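You operate a simulated robot arm through the tools that you are given. There is no shell and no other tool.

Carry out the task below with a simulated robot arm. There is one attempt and no reset: what you move stays moved.

Task
Home the grey machine's head, then jog it to X 50, Y 100, Z -100.
Fine: leave the other controls alone.

The check looks at the end state, three seconds after you hand in, the way a careful person would. Anything else that was tipped, shoved, dropped, spilled or broken makes it a failure.

Robot
A 7-joint arm with a two-finger parallel gripper, fixed in place. Base frame: the origin is on the floor under the middle of its stand, x ahead of it, y to its left, z up. Readings come in m, rad, newtons and seconds.
It reaches about 1.046 m from its shoulder. Its first joint turns from -2.897 to 2.897 rad. Payload 1.57 kg.
The TCP is the grasp point between the finger pads, 0.03 m short of the fingertips. In the tool frame z runs along the fingers and y along their closing line. The gripper opens to 0.08 m. The fingers are 0.017 m wide and 0.012 m thick; the gripper's body (0.04 by 0.082 m) begins 0.08 m behind the TCP.
Orientation is that of the tool frame in the base frame, as a unit quaternion [w, x, y, z]. With the fingers straight down and closing along the base's y, the tool's x points along the base's -x, its y along +y and its z along -z.

Tools
- The arm moves only by the tool jog_arm. Its argument "series" is a list of rows, each a list of 7 numbers: the shift along the base's x, y, z in cm, then the turn, a rotation vector about the base's x, y, z in rad, then the finger opening in cm, from 0 to 8. In form: [[tx, ty, tz, rx, ry, rz, fingers], ...]. A call has 1 to 20 rows; each row shifts and turns the commanded pose from where the row before left it. A row lasts 0.2 s, in which the tool goes at most 0.05 m and 0.15 rad; a call with a longer step from one row to the next is refused whole, and so is a gripper value outside its range. A pose out of reach is approached as far as the arm can. The call stops where the force on the tool passes 40 N (or 10 N more than at its start, if that is more) or the arm is blocked; 0.2 s more then pass. The fingers move at their own pace (about 0.153 m/s each) and stop on an object; they squeeze with about 43 N. The grip force told is the motor's: it shows also when the fingers shut on nothing. Time passes only in rows, and 0.2 s behind the last, so rows that do not move let the fingers close. It gives the time, the measured TCP pose, the force on the tool (base axes), the opening and the grip force at its end, in the units of the frame above (readings bear some noise), with the torque about the TCP (base axes, N m) and any sound that the robot's microphone picked up, and new pictures: "pictures" is both (left out), scene, wrist or none.
- Cameras (640 x 400 px; columns grow to the right, rows downward): "scene" is fixed at [0.0486, 0.502, 1.6838]; the picture's right is [0.30, -0.95, 0.00], its down [-0.80, -0.25, -0.55] and it looks along [0.52, 0.16, -0.84] (base axes); focal length 324 px, centre (320, 200). "wrist" rides on the gripper at [0.072, -0.007, -0.122] in the tool frame; the picture's right is [0.09, 1.00, 0.00], its down [-0.84, 0.08, -0.54] and it looks along [-0.54, 0.05, 0.84] (tool axes); focal length 238 px, centre (320, 200). There is no depth. A picture from a camera that has moved, and an enlarged one, comes with that camera's place and axes in the base frame and with its lens.
- inspect(camera, box): a new picture of the part [left, top, right, bottom] of that camera's present view, enlarged. The clock stands still meanwhile.
- job_done(): hands the job in; it is judged then, once.

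Nothing tells you positions but the pictures and the camera data. Unless the task says otherwise, let go and move clear before handing in.

The tools are called after "Request:" as name(argument=value, ...) on one line, values as JSON. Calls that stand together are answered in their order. jog_arm: Moves the arm, as the interface text tells. Its arguments: {"type":"object","properties":{"series":{"type":"array","items":{"type":"array","items":{"type":"number"}}},"pictures":{"type":"string","enum":["both","scene","wrist","none"]}},"required":["series"]} The other tools are called the same way: inspect (camera, box) takes an enlarged picture of a part of a camera's view; job_done () hands the job in.

At the start:

```text
clock: 0.0
tcp_pos: [0.4557, 0.3097, 1.2945]
orientation: [0.0, 0.0, 1.0, -0.001]
wrist_force: [0.0, -0.6, -0.6]
ft_torque: [0.0, -0.01, -0.02]
finger_gap: 0.0799
grip_force: 0.0
```

scene: 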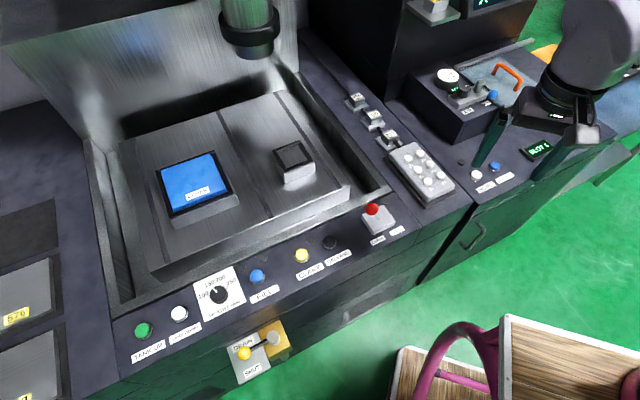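
wrist: 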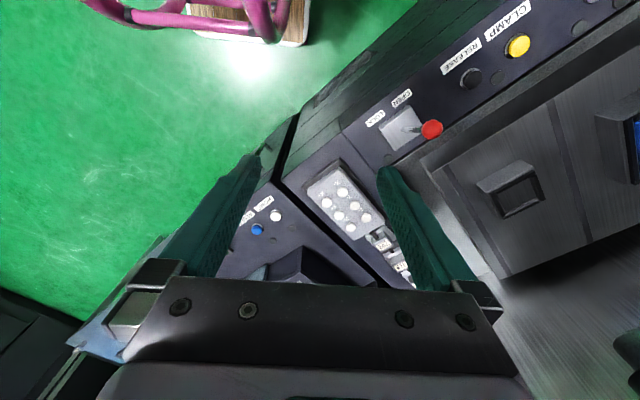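

I see a grey milling-type machine with a head over a table, a panel with buttons, a pendant with white keys and some displays. I'll look closer at the labels before moving.

Request:
inspect(camera="scene", box=[320, 60, 480, 260])

Request:
inspect(camera="scene", box=[100, 200, 420, 400])

Request:
inspect(camera="scene", box=[400, 0, 640, 200])

Request:
inspect(camera="wrist", box=[220, 80, 480, 290])

Request:
inspect(camera="scene", box=[0, 0, 320, 200])

```text
2.00 times, centred on (400, 160) of scene
camera zoom: at [0.0486, 0.502, 1.6838], right [0.3, -0.95, 0.0], down [-0.8, -0.25, -0.55], along [0.52, 0.16, -0.84], focal length 648 px, centre (160, 280)
```

zoom: 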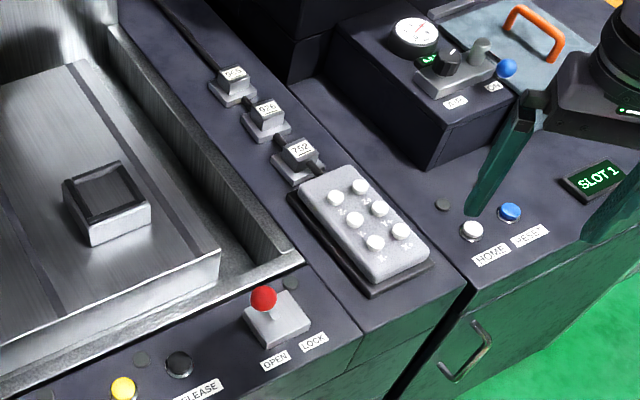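

```text
2.00 times, centred on (260, 300) of scene
camera zoom: at [0.0486, 0.502, 1.6838], right [0.3, -0.95, 0.0], down [-0.8, -0.25, -0.55], along [0.52, 0.16, -0.84], focal length 648 px, centre (440, 0)
```

zoom: 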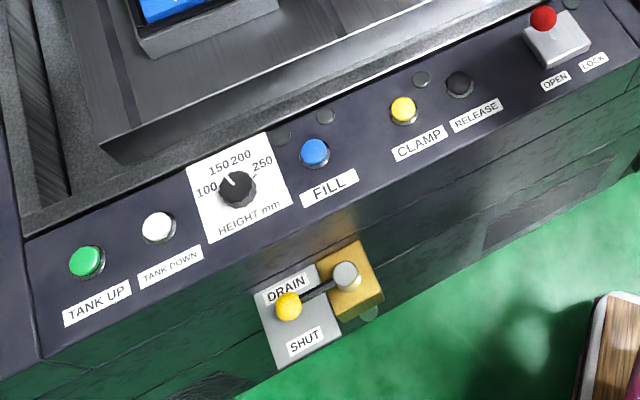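

```text
2.00 times, centred on (520, 100) of scene
camera zoom: at [0.0486, 0.502, 1.6838], right [0.3, -0.95, 0.0], down [-0.8, -0.25, -0.55], along [0.52, 0.16, -0.84], focal length 648 px, centre (-80, 400)
```

zoom: 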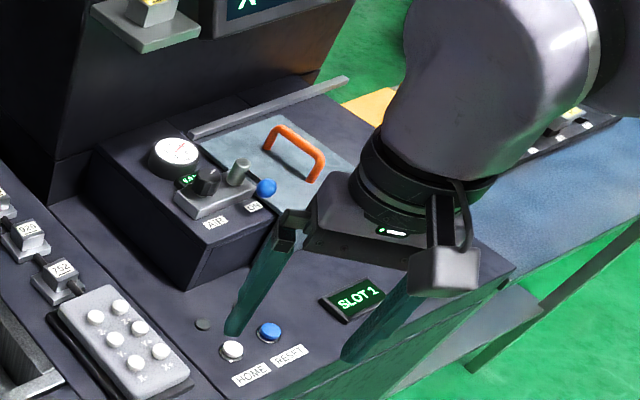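

```text
1.90 times, centred on (350, 185) of wrist
camera zoom: at [0.3854, 0.3054, 1.4157], right [-0.09, 1.0, 0.0], down [0.84, 0.08, 0.54], along [0.54, 0.05, -0.84], focal length 454 px, centre (263, 229)
```

zoom: 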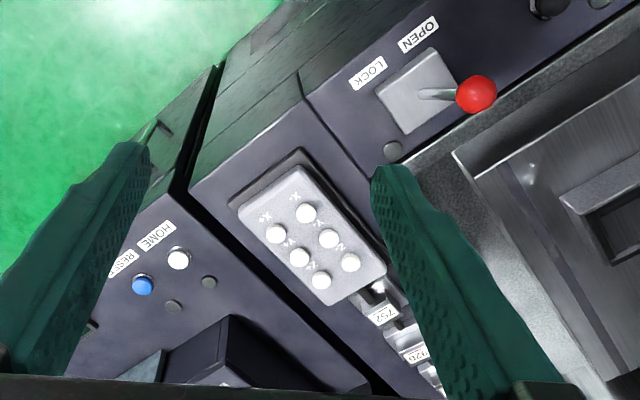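

```text
2.00 times, centred on (160, 100) of scene
camera zoom: at [0.0486, 0.502, 1.6838], right [0.3, -0.95, 0.0], down [-0.8, -0.25, -0.55], along [0.52, 0.16, -0.84], focal length 648 px, centre (640, 400)
```

zoom: 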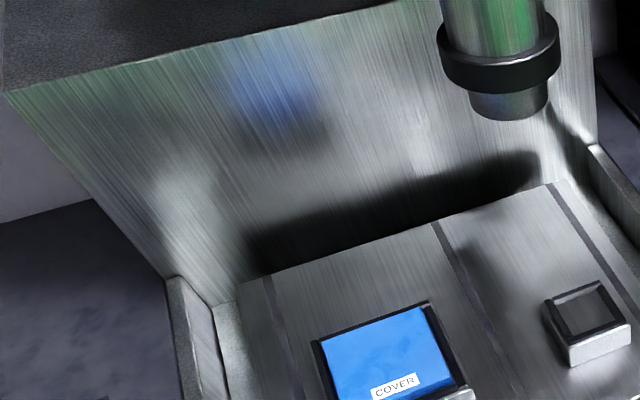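

I can see the six-key jog pendant, a HOME/RESET pair on the right cabinet, and a display partly out of view. Before touching anything I'll tilt the wrist up to look at the display and the head.

Request:
jog_arm(series=[[0, 0, 0, 0, -0.14, 0, 8], [0, 0, 0, 0, -0.14, 0, 8], [0, 0, 0, 0, -0.14, 0, 8], [0, 0, 0, 0, -0.14, 0, 8], [0, 0, 0, 0, -0.14, 0, 8], [0, 0, 0, 0, 0, 0, 8]], pictures="both")

```text
clock: 1.4
tcp_pos: [0.4569, 0.3095, 1.2952]
orientation: [0.344, 0.0, 0.939, 0.0]
wrist_force: [0.3, -0.5, 0.4]
ft_torque: [-0.03, -0.02, 0.0]
finger_gap: 0.0799
grip_force: 0.0
camera wrist: at [0.324, 0.3054, 1.3411], right [-0.07, 1.0, -0.06], down [0.29, 0.08, 0.95], along [0.95, 0.05, -0.29], focal length 238 px, centre (320, 200)
```

scene: 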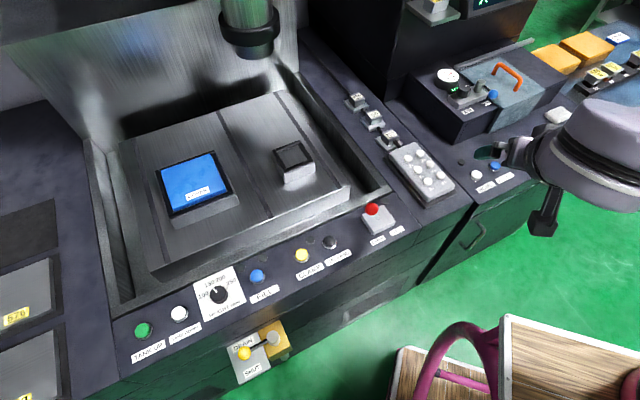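
wrist: 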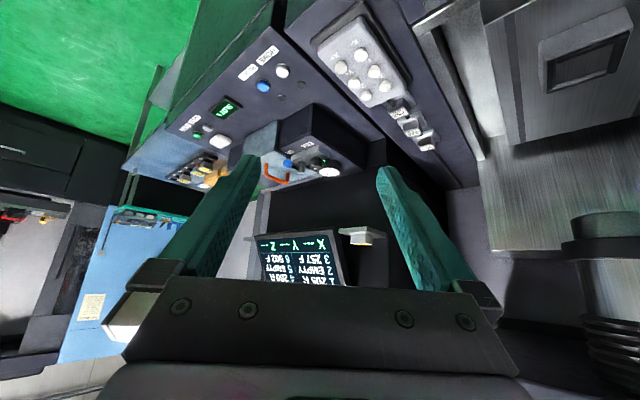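

Request:
inspect(camera="wrist", box=[240, 210, 400, 310])

Request:
inspect(camera="wrist", box=[150, 20, 450, 200])

Request:
inspect(camera="scene", box=[380, 120, 520, 220])

Request:
inspect(camera="scene", box=[400, 0, 640, 150])

```text
4.00 times, centred on (320, 260) of wrist
camera zoom: at [0.324, 0.3054, 1.3411], right [-0.07, 1.0, -0.06], down [0.29, 0.08, 0.95], along [0.95, 0.05, -0.29], focal length 953 px, centre (320, -40)
```

zoom: 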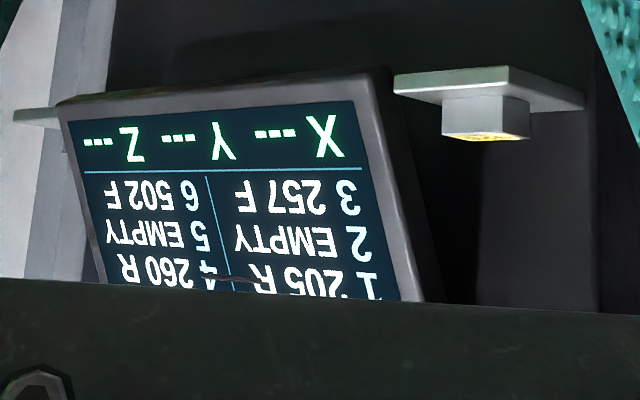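

```text
2.13 times, centred on (300, 110) of wrist
camera zoom: at [0.324, 0.3054, 1.3411], right [-0.07, 1.0, -0.06], down [0.29, 0.08, 0.95], along [0.95, 0.05, -0.29], focal length 508 px, centre (363, 392)
```

zoom: 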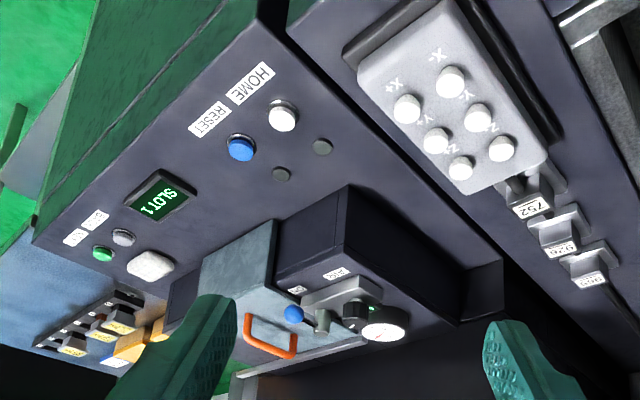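

```text
4.00 times, centred on (450, 170) of scene
camera zoom: at [0.0486, 0.502, 1.6838], right [0.3, -0.95, 0.0], down [-0.8, -0.25, -0.55], along [0.52, 0.16, -0.84], focal length 1295 px, centre (-200, 320)
```

zoom: 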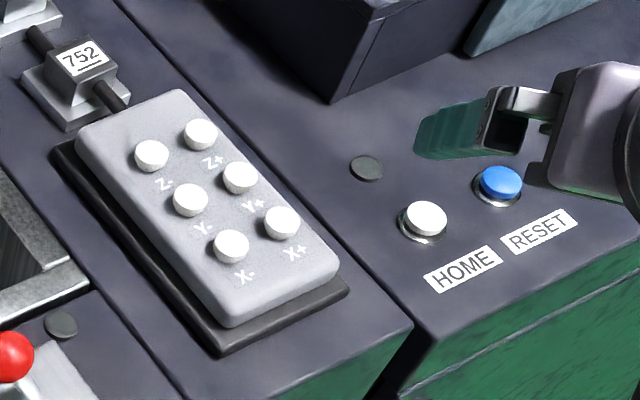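

```text
2.67 times, centred on (520, 75) of scene
camera zoom: at [0.0486, 0.502, 1.6838], right [0.3, -0.95, 0.0], down [-0.8, -0.25, -0.55], along [0.52, 0.16, -0.84], focal length 863 px, centre (-213, 533)
```

zoom: 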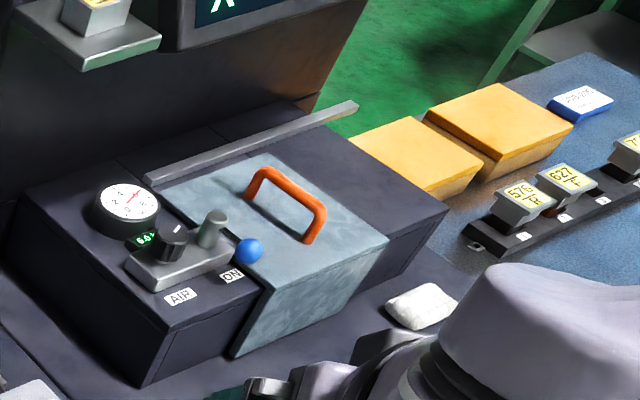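

The display reads X --- Y --- Z --- (not homed). The white HOME key is near (0.79, 0.22, 0.87), and the jog keys are around (0.685, 0.394, 0.97) with X, Y, Z rows from near to far and minus on the left. I'll straighten the tool, close the fingers and hover above HOME.

Request:
jog_arm(series=[[0, 0, 0, 0, 0.14, 0, 0], [0, 0, 0, 0, 0.14, 0, 0], [0, 0, 0, 0, 0.14, 0, 0], [0, 0, 0, 0, 0.14, 0, 0], [0, 0, 0, 0, 0.14, 0, 0], [4, -1.1, 0, 0, 0, 0, 0], [4, -1.1, 0, 0, 0, 0, 0], [4, -1.1, 0, 0, 0, 0, 0], [4, -1.1, 0, 0, 0, 0, 0], [4, -1.1, 0, 0, 0, 0, 0], [4, -1.1, 0, 0, 0, 0, 0], [4, -1.1, 0, 0, 0, 0, 0], [4, -1.1, 0, 0, 0, 0, 0], [1, -0.4, -4, 0, 0, 0, 0], [0, 0, -4, 0, 0, 0, 0], [0, 0, -4, 0, 0, 0, 0], [0, 0, -4, 0, 0, 0, 0], [0, 0, -4, 0, 0, 0, 0], [0, 0, 0, 0, 0, 0, 0]])

```text
clock: 5.4
tcp_pos: [0.7882, 0.2181, 1.0943]
orientation: [0.0, -0.001, 1.0, 0.0]
wrist_force: [-0.1, 0.7, -0.1]
ft_torque: [0.01, -0.05, 0.0]
finger_gap: 0.0
grip_force: 21.7
camera wrist: at [0.7162, 0.2141, 1.2154], right [-0.09, 1.0, 0.0], down [0.84, 0.08, 0.54], along [0.54, 0.05, -0.84], focal length 238 px, centre (320, 200)
```

scene: 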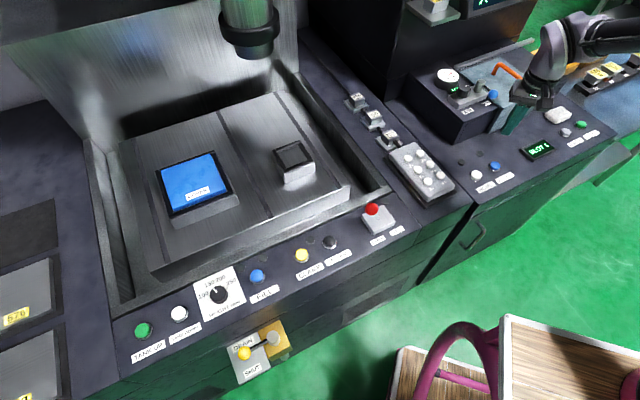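
wrist: 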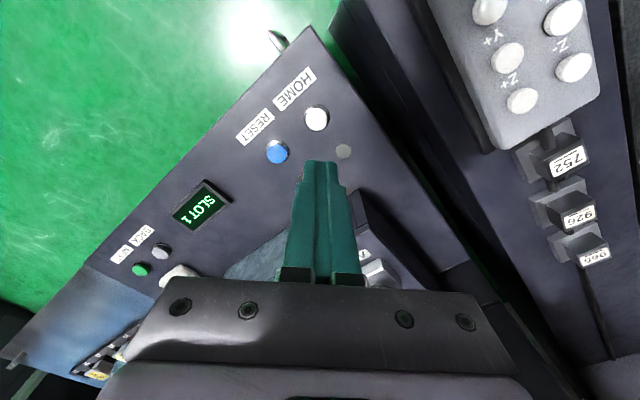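

HOME sits almost directly beneath the fingertips, near (0.800, 0.216, 0.865). I'll shift slightly and descend to a few cm above it.

Request:
jog_arm(series=[[1.1, -0.2, -4, 0, 0, 0, 0], [0, 0, -4, 0, 0, 0, 0], [0, 0, -3, 0, 0, 0, 0], [0, 0, -2, 0, 0, 0, 0], [0, 0, 0, 0, 0, 0, 0]])

Request:
inspect(camera="wrist", box=[220, 60, 420, 220])

Request:
inspect(camera="scene", box=[420, 60, 580, 220])

```text
clock: 6.6
tcp_pos: [0.7971, 0.2166, 0.9616]
orientation: [0.0, 0.0, 1.0, 0.0]
wrist_force: [-0.6, 0.6, 0.2]
ft_torque: [0.0, 0.02, 0.04]
finger_gap: 0.0
grip_force: 21.1
camera wrist: at [0.7256, 0.2116, 1.084], right [-0.09, 1.0, 0.0], down [0.84, 0.08, 0.54], along [0.54, 0.05, -0.84], focal length 238 px, centre (320, 200)
```

scene: 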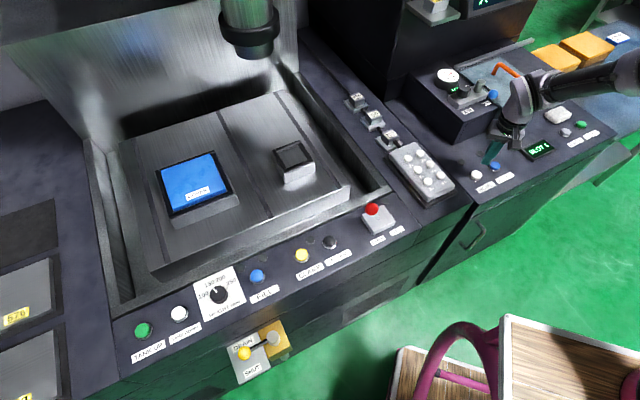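
wrist: 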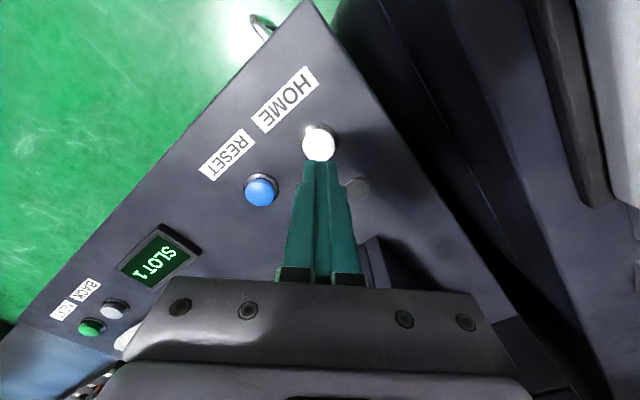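

```text
2.50 times, centred on (320, 140) of wrist
camera zoom: at [0.7256, 0.2116, 1.084], right [-0.09, 1.0, 0.0], down [0.84, 0.08, 0.54], along [0.54, 0.05, -0.84], focal length 596 px, centre (320, 350)
```

zoom: 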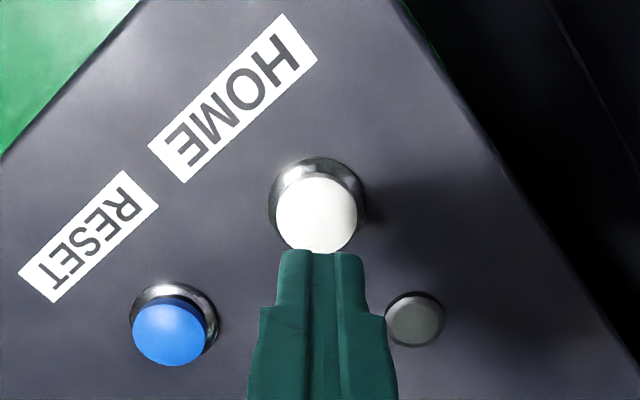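

```text
2.50 times, centred on (500, 140) of scene
camera zoom: at [0.0486, 0.502, 1.6838], right [0.3, -0.95, 0.0], down [-0.8, -0.25, -0.55], along [0.52, 0.16, -0.84], focal length 809 px, centre (-130, 350)
```

zoom: 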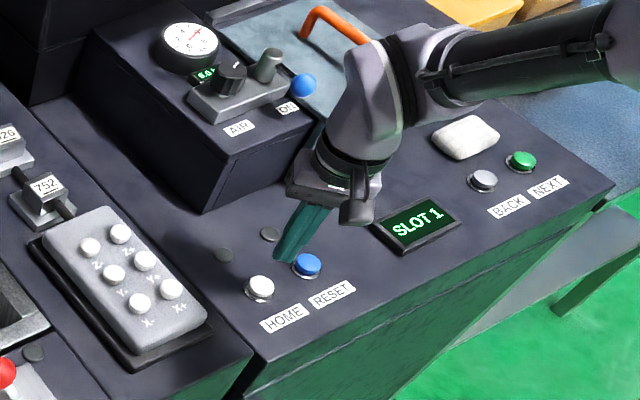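

The fingers are nearly over the white HOME button. I'll nudge forward and go down a bit more, then check alignment again.

Request:
jog_arm(series=[[0.5, 0, -2, 0, 0, 0, 0], [0, 0, -1.5, 0, 0, 0, 0], [0, 0, 0, 0, 0, 0, 0]], pictures="wrist")

Request:
inspect(camera="wrist", box=[220, 60, 420, 220])

Request:
inspect(camera="scene", box=[440, 120, 540, 200])

```text
clock: 7.4
tcp_pos: [0.8001, 0.2158, 0.9292]
orientation: [0.0, 0.0, 1.0, 0.0]
wrist_force: [0.3, 0.3, -0.7]
ft_torque: [0.0, 0.02, 0.01]
finger_gap: 0.0001
grip_force: 21.5
camera wrist: at [0.73, 0.2108, 1.0506], right [-0.09, 1.0, 0.0], down [0.84, 0.08, 0.54], along [0.54, 0.05, -0.84], focal length 238 px, centre (320, 200)
```

wrist: 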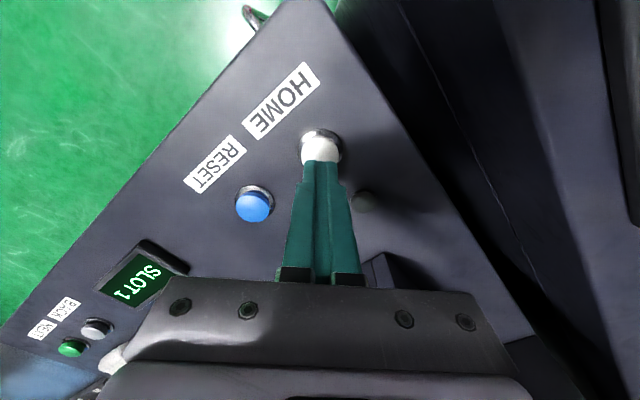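

```text
2.50 times, centred on (320, 140) of wrist
camera zoom: at [0.73, 0.2108, 1.0506], right [-0.09, 1.0, 0.0], down [0.84, 0.08, 0.54], along [0.54, 0.05, -0.84], focal length 596 px, centre (320, 350)
```

zoom: 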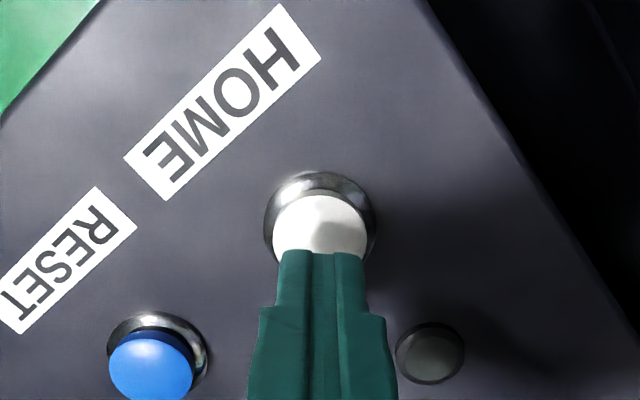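

```text
5.00 times, centred on (490, 160) of scene
camera zoom: at [0.0486, 0.502, 1.6838], right [0.3, -0.95, 0.0], down [-0.8, -0.25, -0.55], along [0.52, 0.16, -0.84], focal length 1619 px, centre (-530, 400)
```

zoom: 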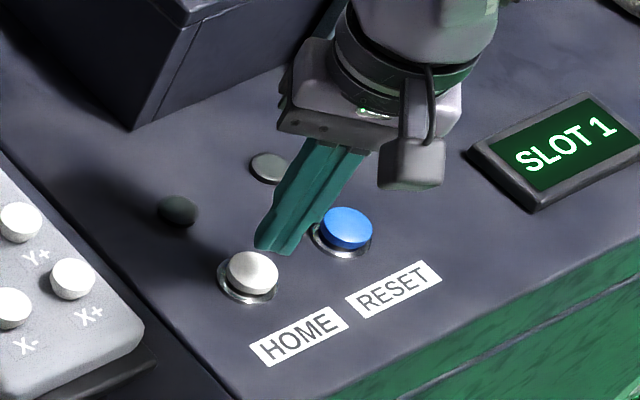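

The fingertips are about 3 cm above the HOME cap and aligned within a few mm. I'll lower in small steps and watch for contact force.

Request:
jog_arm(series=[[0.3, 0.1, -1.0, 0, 0, 0, 0], [0, 0, -0.5, 0, 0, 0, 0], [0, 0, -0.3, 0, 0, 0, 0], [0, 0, 0, 0, 0, 0, 0]], pictures="wrist")

Request:
inspect(camera="wrist", box=[270, 120, 370, 200])

Request:
inspect(camera="scene", box=[440, 120, 540, 200])

```text
clock: 8.4
tcp_pos: [0.8045, 0.2168, 0.9101]
orientation: [0.001, 0.0, 1.0, 0.0]
wrist_force: [0.1, 0.1, -0.6]
ft_torque: [0.0, 0.02, -0.03]
finger_gap: 0.0
grip_force: 21.2
camera wrist: at [0.7337, 0.2121, 1.0326], right [-0.09, 1.0, 0.0], down [0.84, 0.08, 0.54], along [0.54, 0.05, -0.84], focal length 238 px, centre (320, 200)
```

wrist: 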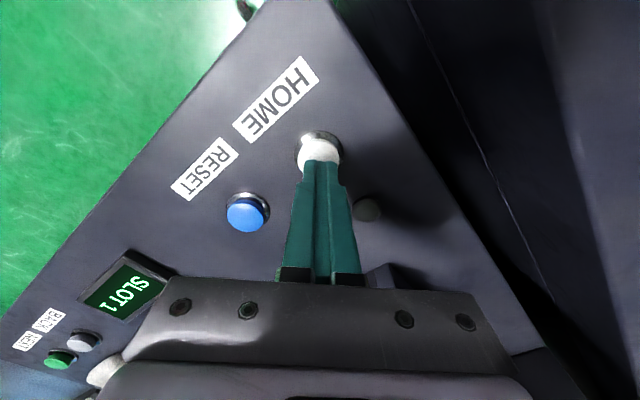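

```text
5.00 times, centred on (320, 160) of wrist
camera zoom: at [0.7337, 0.2121, 1.0326], right [-0.09, 1.0, 0.0], down [0.84, 0.08, 0.54], along [0.54, 0.05, -0.84], focal length 1192 px, centre (320, 400)
```

zoom: 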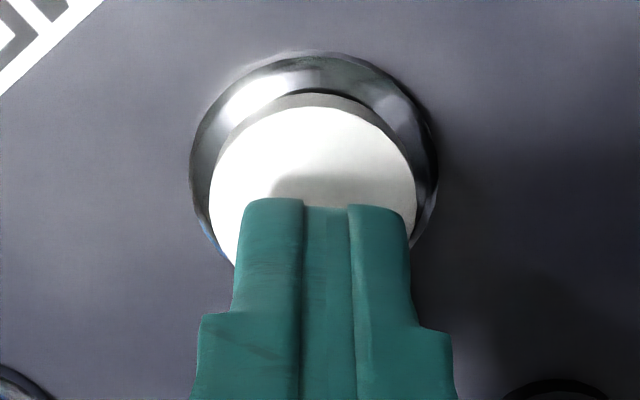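

```text
5.00 times, centred on (490, 160) of scene
camera zoom: at [0.0486, 0.502, 1.6838], right [0.3, -0.95, 0.0], down [-0.8, -0.25, -0.55], along [0.52, 0.16, -0.84], focal length 1619 px, centre (-530, 400)
```

zoom: 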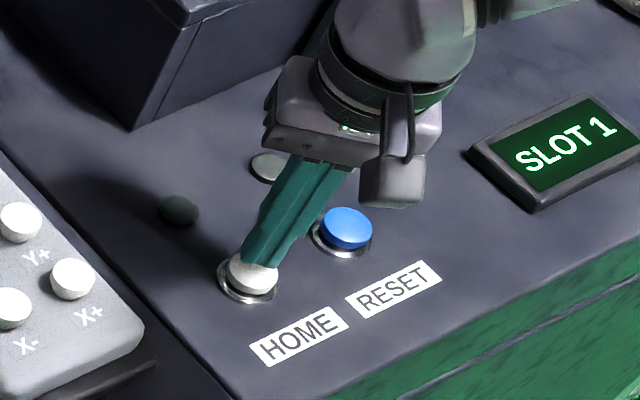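

Alignment is good; the tip is roughly 1.5 cm above the cap. I'll press down gently until contact.

Request:
jog_arm(series=[[0, 0, -0.5, 0, 0, 0, 0], [0, 0, -0.4, 0, 0, 0, 0], [0, 0, -0.3, 0, 0, 0, 0], [0, 0, -0.2, 0, 0, 0, 0], [0, 0, 0, 0, 0, 0, 0]], pictures="scene")

Request:
inspect(camera="wrist", box=[270, 120, 370, 200])

```text
clock: 9.6
tcp_pos: [0.8046, 0.2171, 0.898]
orientation: [0.001, 0.0, 1.0, 0.0]
wrist_force: [-3.5, -2.8, 15.3]
ft_torque: [-0.1, 0.09, -0.09]
finger_gap: 0.0
grip_force: 21.4
heard: click
```

scene: 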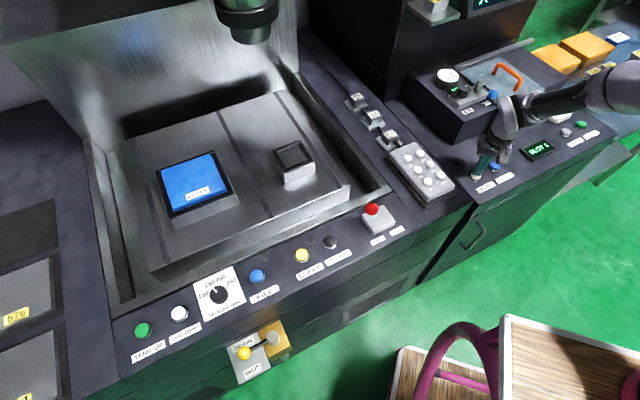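

```text
5.00 times, centred on (320, 160) of wrist
camera zoom: at [0.7341, 0.2122, 1.0197], right [-0.09, 1.0, 0.0], down [0.84, 0.08, 0.54], along [0.54, 0.05, -0.84], focal length 1192 px, centre (320, 400)
```

zoom: 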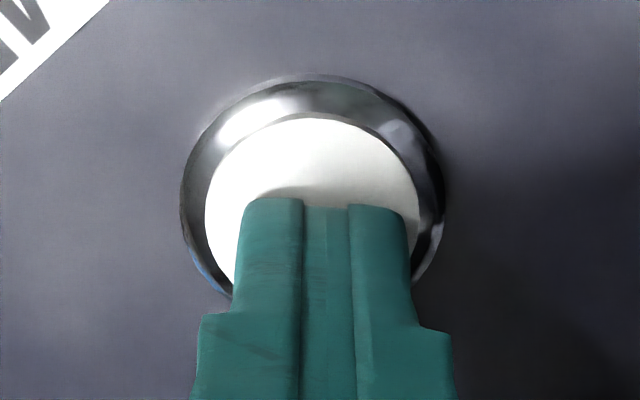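

The button clicked at about 15 N and the head has started to rise. I'll back off and move to a viewing pose near the pendant to read the display.

Request:
jog_arm(series=[[0, 0, 2, 0, 0, 0, 0], [0, 0, 4.5, 0, 0, 0, 0], [0, 0, 4.5, 0, 0, 0, 0], [0, 0, 4.5, 0, 0, 0, 0], [-2.65, 2.53, 1.4, 0, -0.136, 0, 0], [-2.65, 2.53, 1.4, 0, -0.136, 0, 0], [-2.65, 2.53, 1.4, 0, -0.136, 0, 0], [-2.65, 2.53, 1.4, 0, -0.136, 0, 0], [-2.65, 2.53, 1.4, 0, -0.136, 0, 0], [-2.65, 2.53, 1.4, 0, -0.136, 0, 0], [-2.65, 2.53, 1.4, 0, -0.136, 0, 0], [0, 0, 0, 0, 0, 0, 0]])

Request:
inspect(camera="wrist", box=[200, 180, 400, 300])

```text
clock: 12.2
tcp_pos: [0.62, 0.3938, 1.1503]
orientation: [0.459, 0.0, 0.889, 0.001]
wrist_force: [0.0, -0.6, 0.4]
ft_torque: [-0.05, 0.0, 0.01]
finger_gap: 0.0001
grip_force: 21.5
camera wrist: at [0.4797, 0.3896, 1.1624], right [-0.05, 1.0, -0.07], down [0.04, 0.08, 1.0], along [1.0, 0.05, -0.05], focal length 238 px, centre (320, 200)
```

scene: 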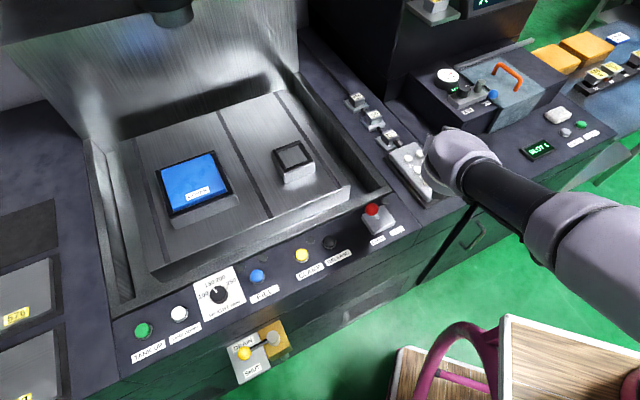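
wrist: 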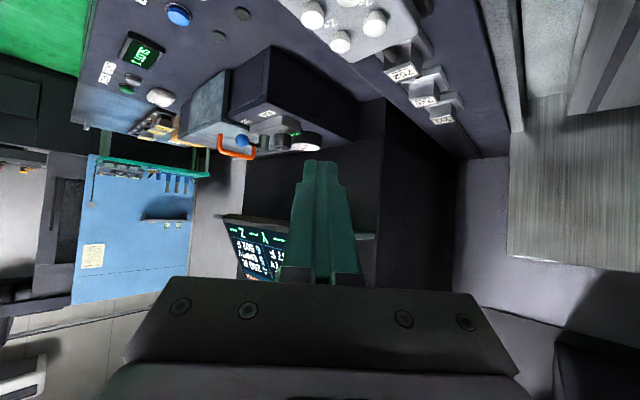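

```text
3.20 times, centred on (300, 240) of wrist
camera zoom: at [0.4797, 0.3896, 1.1624], right [-0.05, 1.0, -0.07], down [0.04, 0.08, 1.0], along [1.0, 0.05, -0.05], focal length 763 px, centre (384, 72)
```

zoom: 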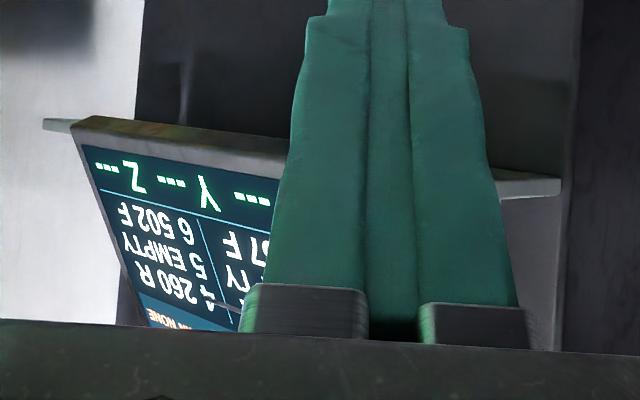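

The head is rising toward home and the display still shows dashes, though the closed fingers partly hide it. I'll open the fingers for viewing and wait.

Request:
jog_arm(series=[[0, 0, 0, 0, 0, 0, 8], [0, 0, 0, 0, 0, 0, 8], [0, 0, 0, 0, 0, 0, 8], [0, 0, 0, 0, 0, 0, 8], [0, 0, 0, 0, 0, 0, 8], [0, 0, 0, 0, 0, 0, 8], [0, 0, 0, 0, 0, 0, 8], [0, 0, 0, 0, 0, 0, 8], [0, 0, 0, 0, 0, 0, 8], [0, 0, 0, 0, 0, 0, 8]])

Request:
inspect(camera="wrist", box=[200, 180, 400, 300])

```text
clock: 14.4
tcp_pos: [0.6204, 0.3949, 1.1497]
orientation: [0.458, 0.0, 0.889, 0.0]
wrist_force: [-0.3, -0.2, 0.6]
ft_torque: [0.02, 0.02, -0.01]
finger_gap: 0.0801
grip_force: 0.0
camera wrist: at [0.4797, 0.3895, 1.1623], right [-0.05, 1.0, -0.08], down [0.04, 0.08, 1.0], along [1.0, 0.05, -0.05], focal length 238 px, centre (320, 200)
```

scene: 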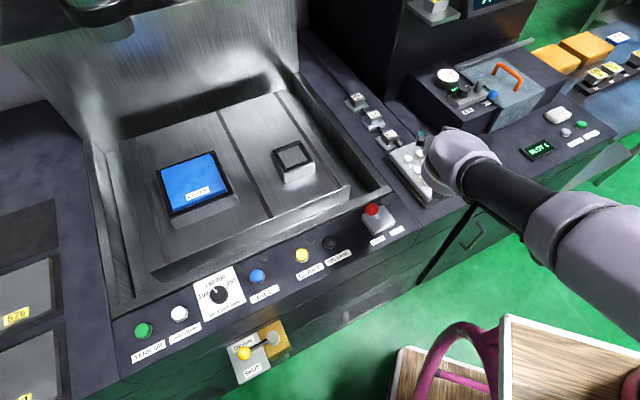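
wrist: 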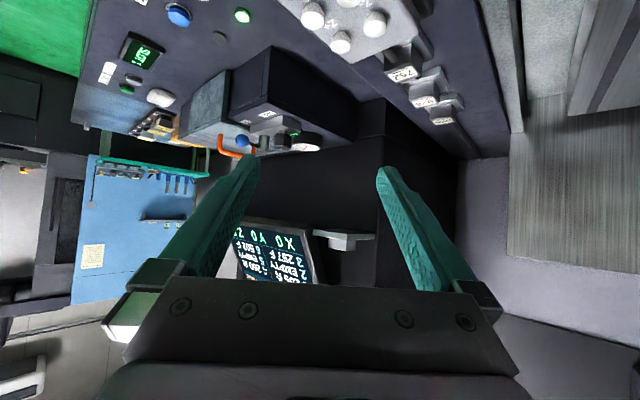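

```text
3.20 times, centred on (300, 240) of wrist
camera zoom: at [0.4797, 0.3895, 1.1623], right [-0.05, 1.0, -0.08], down [0.04, 0.08, 1.0], along [1.0, 0.05, -0.05], focal length 763 px, centre (384, 72)
```

zoom: 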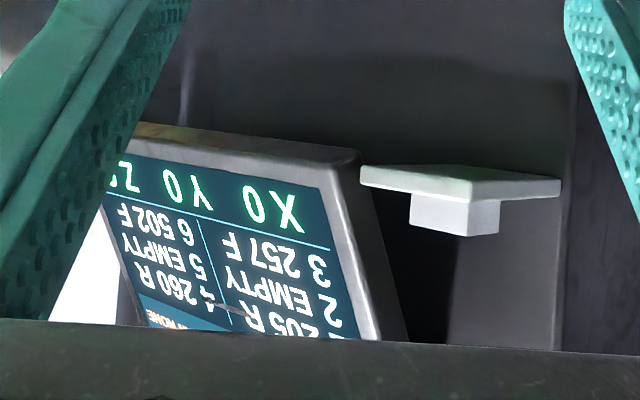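

The display now shows X0 Y0 (homed), and the lamp by HOME is lit green. Next I'll straighten up over the pendant with the fingers closed to locate the keys.

Request:
jog_arm(series=[[0.6, 0, -0.5, 0, 0.136, 0, 0], [0.6, 0, -0.5, 0, 0.136, 0, 0], [0.6, 0, -0.5, 0, 0.136, 0, 0], [0.6, 0, -0.5, 0, 0.136, 0, 0], [0.6, 0, -0.5, 0, 0.136, 0, 0], [0.6, 0, -0.5, 0, 0.136, 0, 0], [0.6, 0, -0.5, 0, 0.136, 0, 0], [0, 0, 0, 0, 0, 0, 0]])

Request:
inspect(camera="wrist", box=[220, 40, 460, 220])

Request:
inspect(camera="scene", box=[380, 110, 480, 210])

```text
clock: 16.2
tcp_pos: [0.6614, 0.3947, 1.1147]
orientation: [0.0, 0.001, 1.0, -0.001]
wrist_force: [-0.5, -1.0, -0.8]
ft_torque: [0.03, -0.03, -0.02]
finger_gap: 0.0
grip_force: 21.2
camera wrist: at [0.5914, 0.3894, 1.2371], right [-0.09, 1.0, 0.0], down [0.84, 0.08, 0.54], along [0.54, 0.05, -0.84], focal length 238 px, centre (320, 200)
```

scene: 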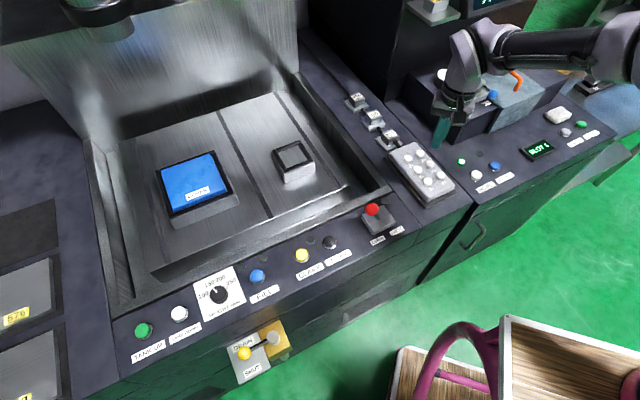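
wrist: 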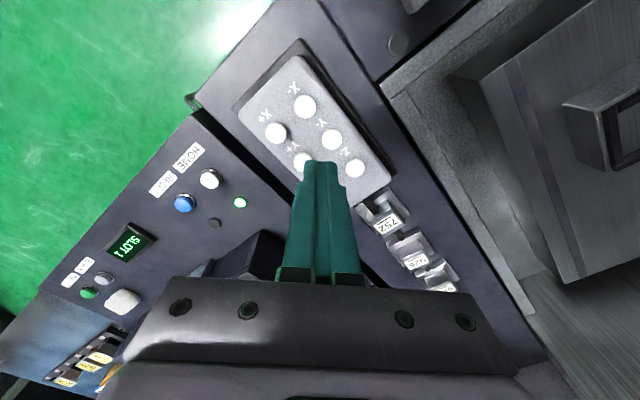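

```text
2.22 times, centred on (340, 130) of wrist
camera zoom: at [0.5914, 0.3894, 1.2371], right [-0.09, 1.0, 0.0], down [0.84, 0.08, 0.54], along [0.54, 0.05, -0.84], focal length 530 px, centre (276, 356)
```

zoom: 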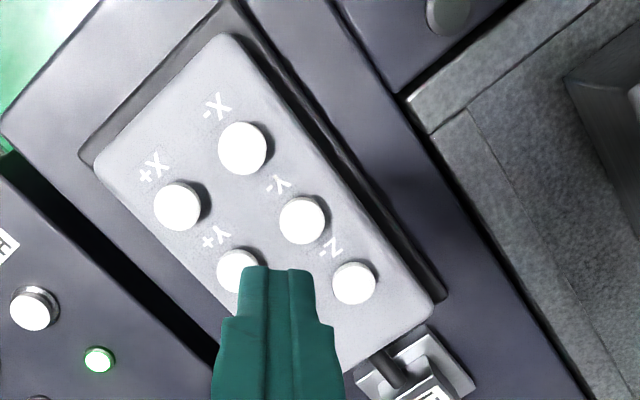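

```text
4.00 times, centred on (430, 160) of scene
camera zoom: at [0.0486, 0.502, 1.6838], right [0.3, -0.95, 0.0], down [-0.8, -0.25, -0.55], along [0.52, 0.16, -0.84], focal length 1295 px, centre (-120, 360)
```

zoom: 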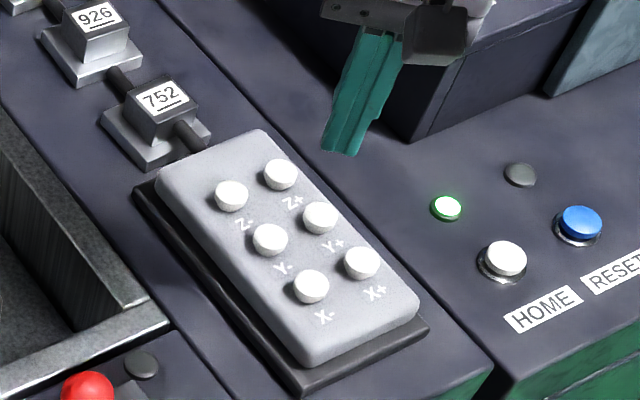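

From above, the keys lie on a 45° grid with button tops near z≈0.95: X+ ≈ (0.684, 0.343), X- ≈ (0.650, 0.378), Y+ ≈ (0.719, 0.379), Z- ≈ (0.720, 0.448). I'll move to hover over X+ and check.

Request:
jog_arm(series=[[1.1, -2.6, 0, 0, 0, 0, 0], [1.1, -2.6, 0, 0, 0, 0, 0], [0, 0, -4, 0, 0, 0, 0], [0, 0, -3, 0, 0, 0, 0], [0, 0, -2, 0, 0, 0, 0], [0, 0, 0, 0, 0, 0, 0]], pictures="none")

Request:
inspect(camera="wrist", box=[220, 80, 420, 220])

Request:
inspect(camera="scene", box=[380, 110, 480, 210])

```text
clock: 17.6
tcp_pos: [0.6839, 0.3418, 1.0265]
orientation: [0.0, 0.0, 1.0, 0.0]
wrist_force: [0.9, -0.6, 0.2]
ft_torque: [-0.02, 0.02, 0.01]
finger_gap: 0.0001
grip_force: 21.3
```

```text
2.86 times, centred on (320, 150) of wrist
camera zoom: at [0.6129, 0.3374, 1.1474], right [-0.09, 1.0, 0.0], down [0.84, 0.08, 0.54], along [0.54, 0.05, -0.84], focal length 681 px, centre (320, 343)
```

zoom: 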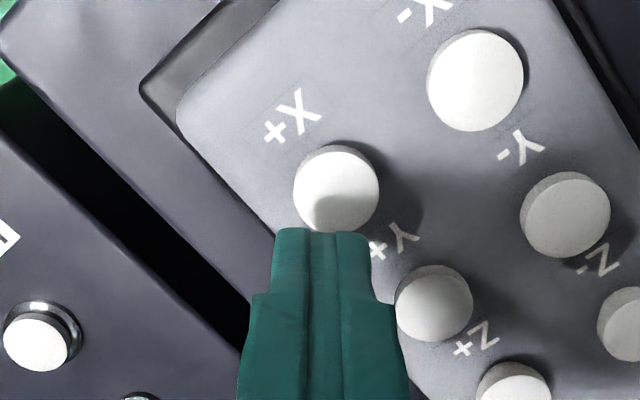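

```text
4.00 times, centred on (430, 160) of scene
camera zoom: at [0.0486, 0.502, 1.6838], right [0.3, -0.95, 0.0], down [-0.8, -0.25, -0.55], along [0.52, 0.16, -0.84], focal length 1295 px, centre (-120, 360)
```

zoom: 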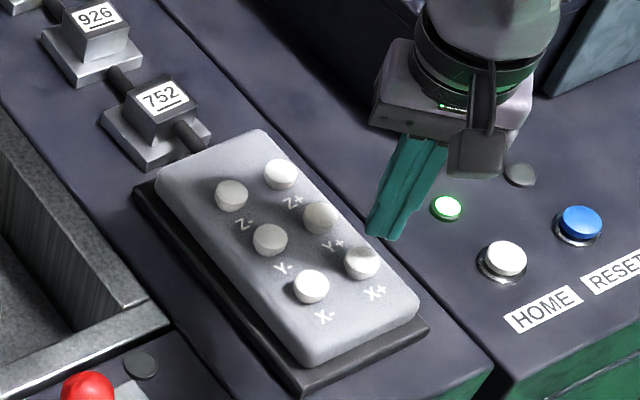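

The fingers are over X+; a small +y shift centers it. I'll lower to just above the cap and recheck.

Request:
jog_arm(series=[[0, 0.4, -2, 0, 0, 0, 0], [0, 0, -1, 0, 0, 0, 0], [0, 0, 0, 0, 0, 0, 0]], pictures="none")

Request:
inspect(camera="wrist", box=[260, 110, 380, 210])

Request:
inspect(camera="scene", box=[390, 130, 470, 200])

```text
clock: 18.4
tcp_pos: [0.6844, 0.3452, 0.9973]
orientation: [0.001, 0.0, 1.0, 0.001]
wrist_force: [-2.1, -1.7, 21.0]
ft_torque: [-0.09, 0.13, 0.04]
finger_gap: 0.0
grip_force: 21.9
heard: click
```

```text
4.00 times, centred on (320, 160) of wrist
camera zoom: at [0.6125, 0.341, 1.119], right [-0.09, 1.0, 0.0], down [0.84, 0.08, 0.54], along [0.54, 0.05, -0.84], focal length 953 px, centre (320, 360)
```

zoom: 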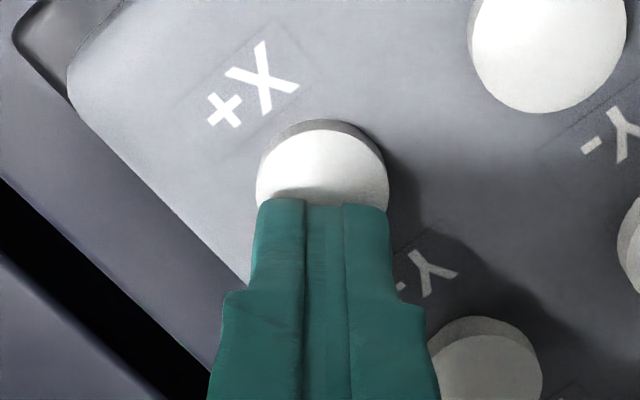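

```text
5.71 times, centred on (430, 165) of scene
camera zoom: at [0.0486, 0.502, 1.6838], right [0.3, -0.95, 0.0], down [-0.8, -0.25, -0.55], along [0.52, 0.16, -0.84], focal length 1850 px, centre (-309, 400)
```

zoom: 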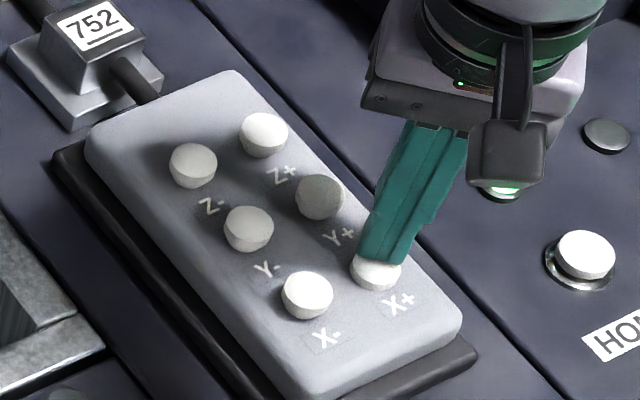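

The X+ key clicked (contact is higher than I estimated, tip z ≈ 0.967). I'll release right away and read the display to learn the step size.

Request:
jog_arm(series=[[0, 0, 1.5, 0, 0, 0, 0], [-0.9, 0.7, 2, 0, -0.136, 0, 0], [-0.9, 0.7, 2, 0, -0.136, 0, 0], [-0.9, 0.7, 2, 0, -0.136, 0, 8], [-0.9, 0.7, 2, 0, -0.136, 0, 8], [-0.9, 0.7, 2, 0, -0.136, 0, 8], [-0.9, 0.7, 2, 0, -0.136, 0, 8], [-0.9, 0.7, 2, 0, -0.136, 0, 8], [0, 0, 0, 0, 0, 0, 8]])

Request:
inspect(camera="wrist", box=[200, 180, 400, 300])

```text
clock: 20.4
tcp_pos: [0.6213, 0.3973, 1.1483]
orientation: [0.459, 0.001, 0.889, -0.001]
wrist_force: [0.5, -0.4, 0.2]
ft_torque: [-0.01, 0.0, 0.01]
finger_gap: 0.0799
grip_force: 0.2
camera wrist: at [0.4807, 0.3916, 1.1618], right [-0.05, 1.0, -0.07], down [0.04, 0.08, 1.0], along [1.0, 0.05, -0.05], focal length 238 px, centre (320, 200)
```

scene: 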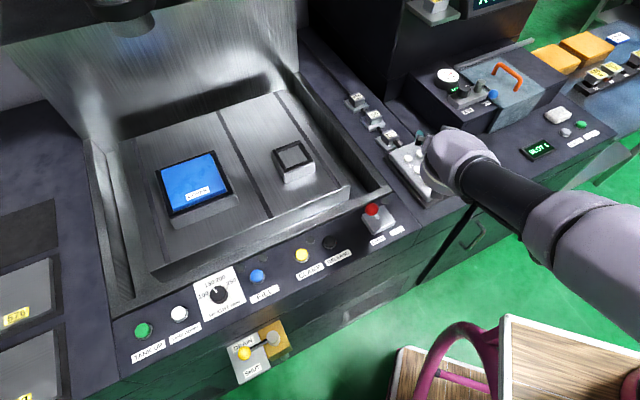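
wrist: 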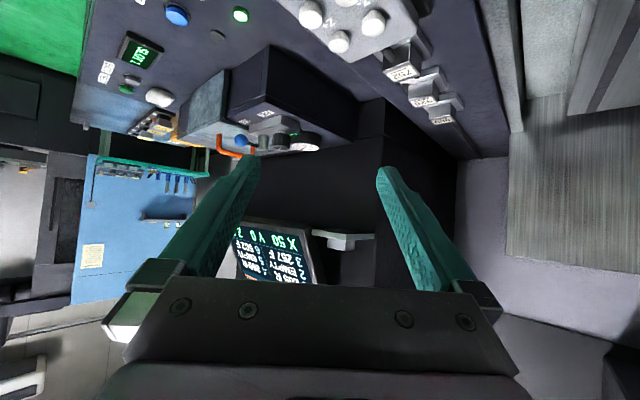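

```text
3.20 times, centred on (300, 240) of wrist
camera zoom: at [0.4807, 0.3916, 1.1618], right [-0.05, 1.0, -0.07], down [0.04, 0.08, 1.0], along [1.0, 0.05, -0.05], focal length 763 px, centre (384, 72)
```

zoom: 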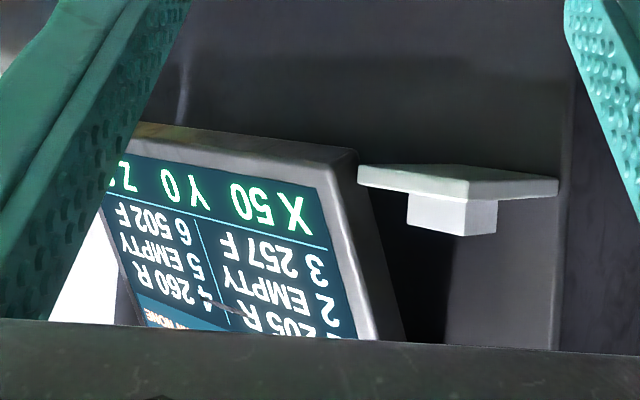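

One X+ press moved X to 50, so each press is 50 units. Now I'll go to hover over Y+ (≈ 0.709, 0.380) with the fingers closed.

Request:
jog_arm(series=[[1.26, -0.22, -1.5, 0, 0.136, 0, 0], [1.26, -0.22, -1.5, 0, 0.136, 0, 0], [1.26, -0.22, -1.5, 0, 0.136, 0, 0], [1.26, -0.22, -1.5, 0, 0.136, 0, 0], [1.26, -0.22, -1.5, 0, 0.136, 0, 0], [1.26, -0.22, -1.5, 0, 0.136, 0, 0], [1.26, -0.22, -1.5, 0, 0.136, 0, 0], [0, 0, 0, 0, 0, 0, 0], [0, 0, 0, 0, 0, 0, 0]], pictures="none")

Request:
inspect(camera="wrist", box=[220, 80, 420, 220])

Request:
inspect(camera="scene", box=[390, 130, 470, 200])

```text
clock: 22.4
tcp_pos: [0.7085, 0.3799, 1.0449]
orientation: [0.0, 0.0, 1.0, 0.0]
wrist_force: [0.3, -0.2, 0.5]
ft_torque: [0.02, -0.01, -0.01]
finger_gap: 0.0
grip_force: 21.2
```

```text
2.86 times, centred on (320, 150) of wrist
camera zoom: at [0.6387, 0.3749, 1.1667], right [-0.09, 1.0, 0.0], down [0.84, 0.08, 0.54], along [0.54, 0.05, -0.84], focal length 681 px, centre (320, 343)
```

zoom: 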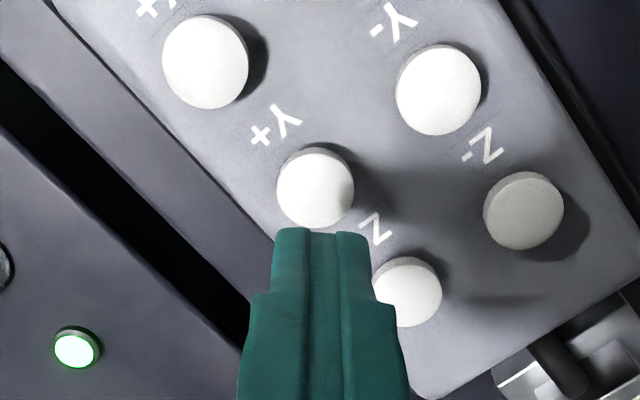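

```text
5.71 times, centred on (430, 165) of scene
camera zoom: at [0.0486, 0.502, 1.6838], right [0.3, -0.95, 0.0], down [-0.8, -0.25, -0.55], along [0.52, 0.16, -0.84], focal length 1850 px, centre (-309, 400)
```

zoom: 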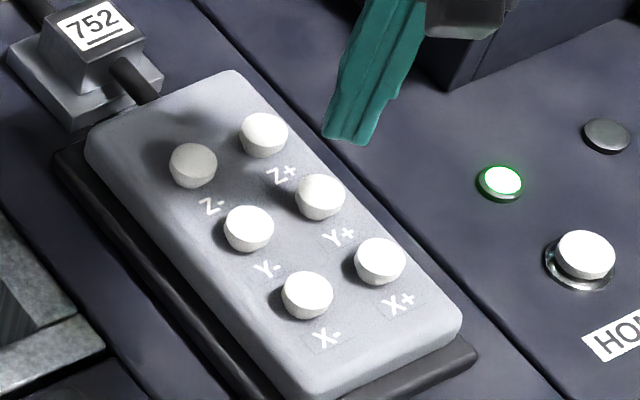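

Y+ is directly beneath the fingertips. I'll press it once (same depth as X+), release and hover.

Request:
jog_arm(series=[[0, -0.2, -3, 0, 0, 0, 0], [0, 0, -1, 0, 0, 0, 0], [0, 0, -0.8, 0, 0, 0, 0], [0, 0, 1.8, 0, 0, 0, 0], [0, 0, 1, 0, 0, 0, 0], [0, 0, 0, 0, 0, 0, 0]], pictures="scene")

```text
clock: 23.8
tcp_pos: [0.7097, 0.376, 1.0243]
orientation: [0.001, 0.0, 1.0, 0.0]
wrist_force: [0.1, -0.1, -0.4]
ft_torque: [0.01, 0.0, 0.0]
finger_gap: 0.0
grip_force: 21.7
heard: click
```

scene: 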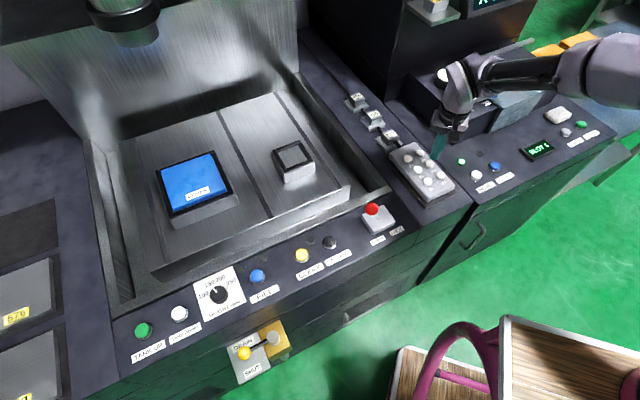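

Y+ clicked once. I'll check the display before the second press, with the view shifted so Z is visible too.

Request:
jog_arm(series=[[-1.27, -0.5, 1.8, 0, -0.136, 0, 0], [-1.27, -0.5, 1.8, 0, -0.136, 0, 0], [-1.27, -0.5, 1.8, 0, -0.136, 0, 8], [-1.27, -0.5, 1.8, 0, -0.136, 0, 8], [-1.27, -0.5, 1.8, 0, -0.136, 0, 8], [-1.27, -0.5, 1.8, 0, -0.136, 0, 8], [-1.27, -0.5, 1.8, 0, -0.136, 0, 8], [0, 0, 0, 0, 0, 0, 8]], pictures="none")

Request:
inspect(camera="wrist", box=[200, 180, 400, 300])

```text
clock: 25.6
tcp_pos: [0.6217, 0.3426, 1.1532]
orientation: [0.459, -0.001, 0.889, 0.001]
wrist_force: [0.1, -0.4, -0.2]
ft_torque: [0.0, -0.04, 0.02]
finger_gap: 0.08
grip_force: 0.1
```

```text
3.20 times, centred on (300, 240) of wrist
camera zoom: at [0.4812, 0.3378, 1.1652], right [-0.05, 1.0, -0.07], down [0.04, 0.08, 1.0], along [1.0, 0.05, -0.05], focal length 763 px, centre (384, 72)
```

zoom: 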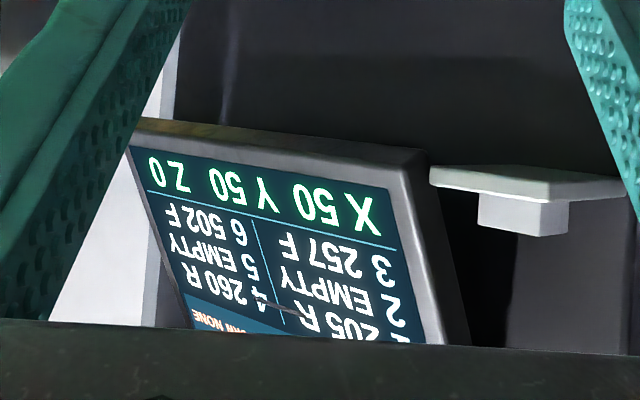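

Display reads X 50, Y 50, Z 0, as expected. I'll return to Y+ and press it once more.

Request:
jog_arm(series=[[1.27, 0.5, -1.8, 0, 0.136, 0, 0], [1.27, 0.5, -1.8, 0, 0.136, 0, 0], [1.27, 0.5, -1.8, 0, 0.136, 0, 0], [1.27, 0.5, -1.8, 0, 0.136, 0, 0], [1.27, 0.5, -1.8, 0, 0.136, 0, 0], [1.27, 0.5, -1.8, 0, 0.136, 0, 0], [1.27, 0.5, -1.8, 0, 0.136, 0, 0], [0, 0, 0, 0, 0, 0, 0], [0, 0, 0, 0, 0, 0, 0]], pictures="none")

Request:
inspect(camera="wrist", box=[220, 80, 420, 220])

```text
clock: 27.6
tcp_pos: [0.7084, 0.3788, 1.0249]
orientation: [-0.001, -0.001, 1.0, 0.0]
wrist_force: [0.9, -0.6, 0.0]
ft_torque: [-0.01, 0.0, 0.04]
finger_gap: 0.0
grip_force: 21.6
```

```text
2.86 times, centred on (320, 150) of wrist
camera zoom: at [0.6375, 0.3734, 1.147], right [-0.09, 1.0, 0.0], down [0.84, 0.08, 0.54], along [0.54, 0.05, -0.84], focal length 681 px, centre (320, 343)
```

zoom: 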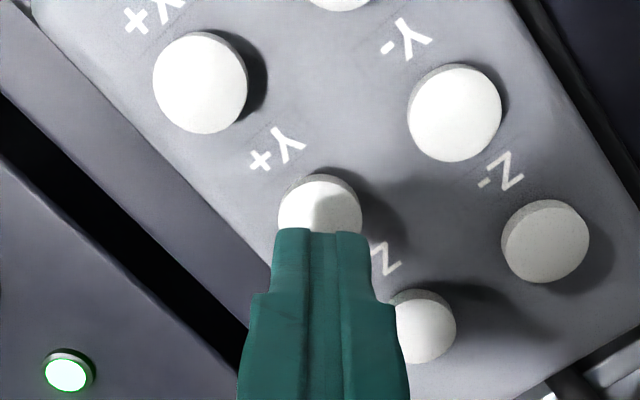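

Still well aligned above Y+. Pressing it the second time, then releasing.

Request:
jog_arm(series=[[0, 0, -1, 0, 0, 0, 0], [0, 0, -1, 0, 0, 0, 0], [0, 0, -0.8, 0, 0, 0, 0], [0, 0, 1.8, 0, 0, 0, 0], [0, 0, 2, 0, 0, 0, 0], [0, 0, 0, 0, 0, 0, 0]], pictures="none")

```text
clock: 29.0
tcp_pos: [0.7089, 0.3776, 1.0344]
orientation: [0.0, -0.001, 1.0, 0.0]
wrist_force: [0.4, -0.7, 0.0]
ft_torque: [-0.02, -0.01, 0.0]
finger_gap: 0.0
grip_force: 22.0
heard: click
```

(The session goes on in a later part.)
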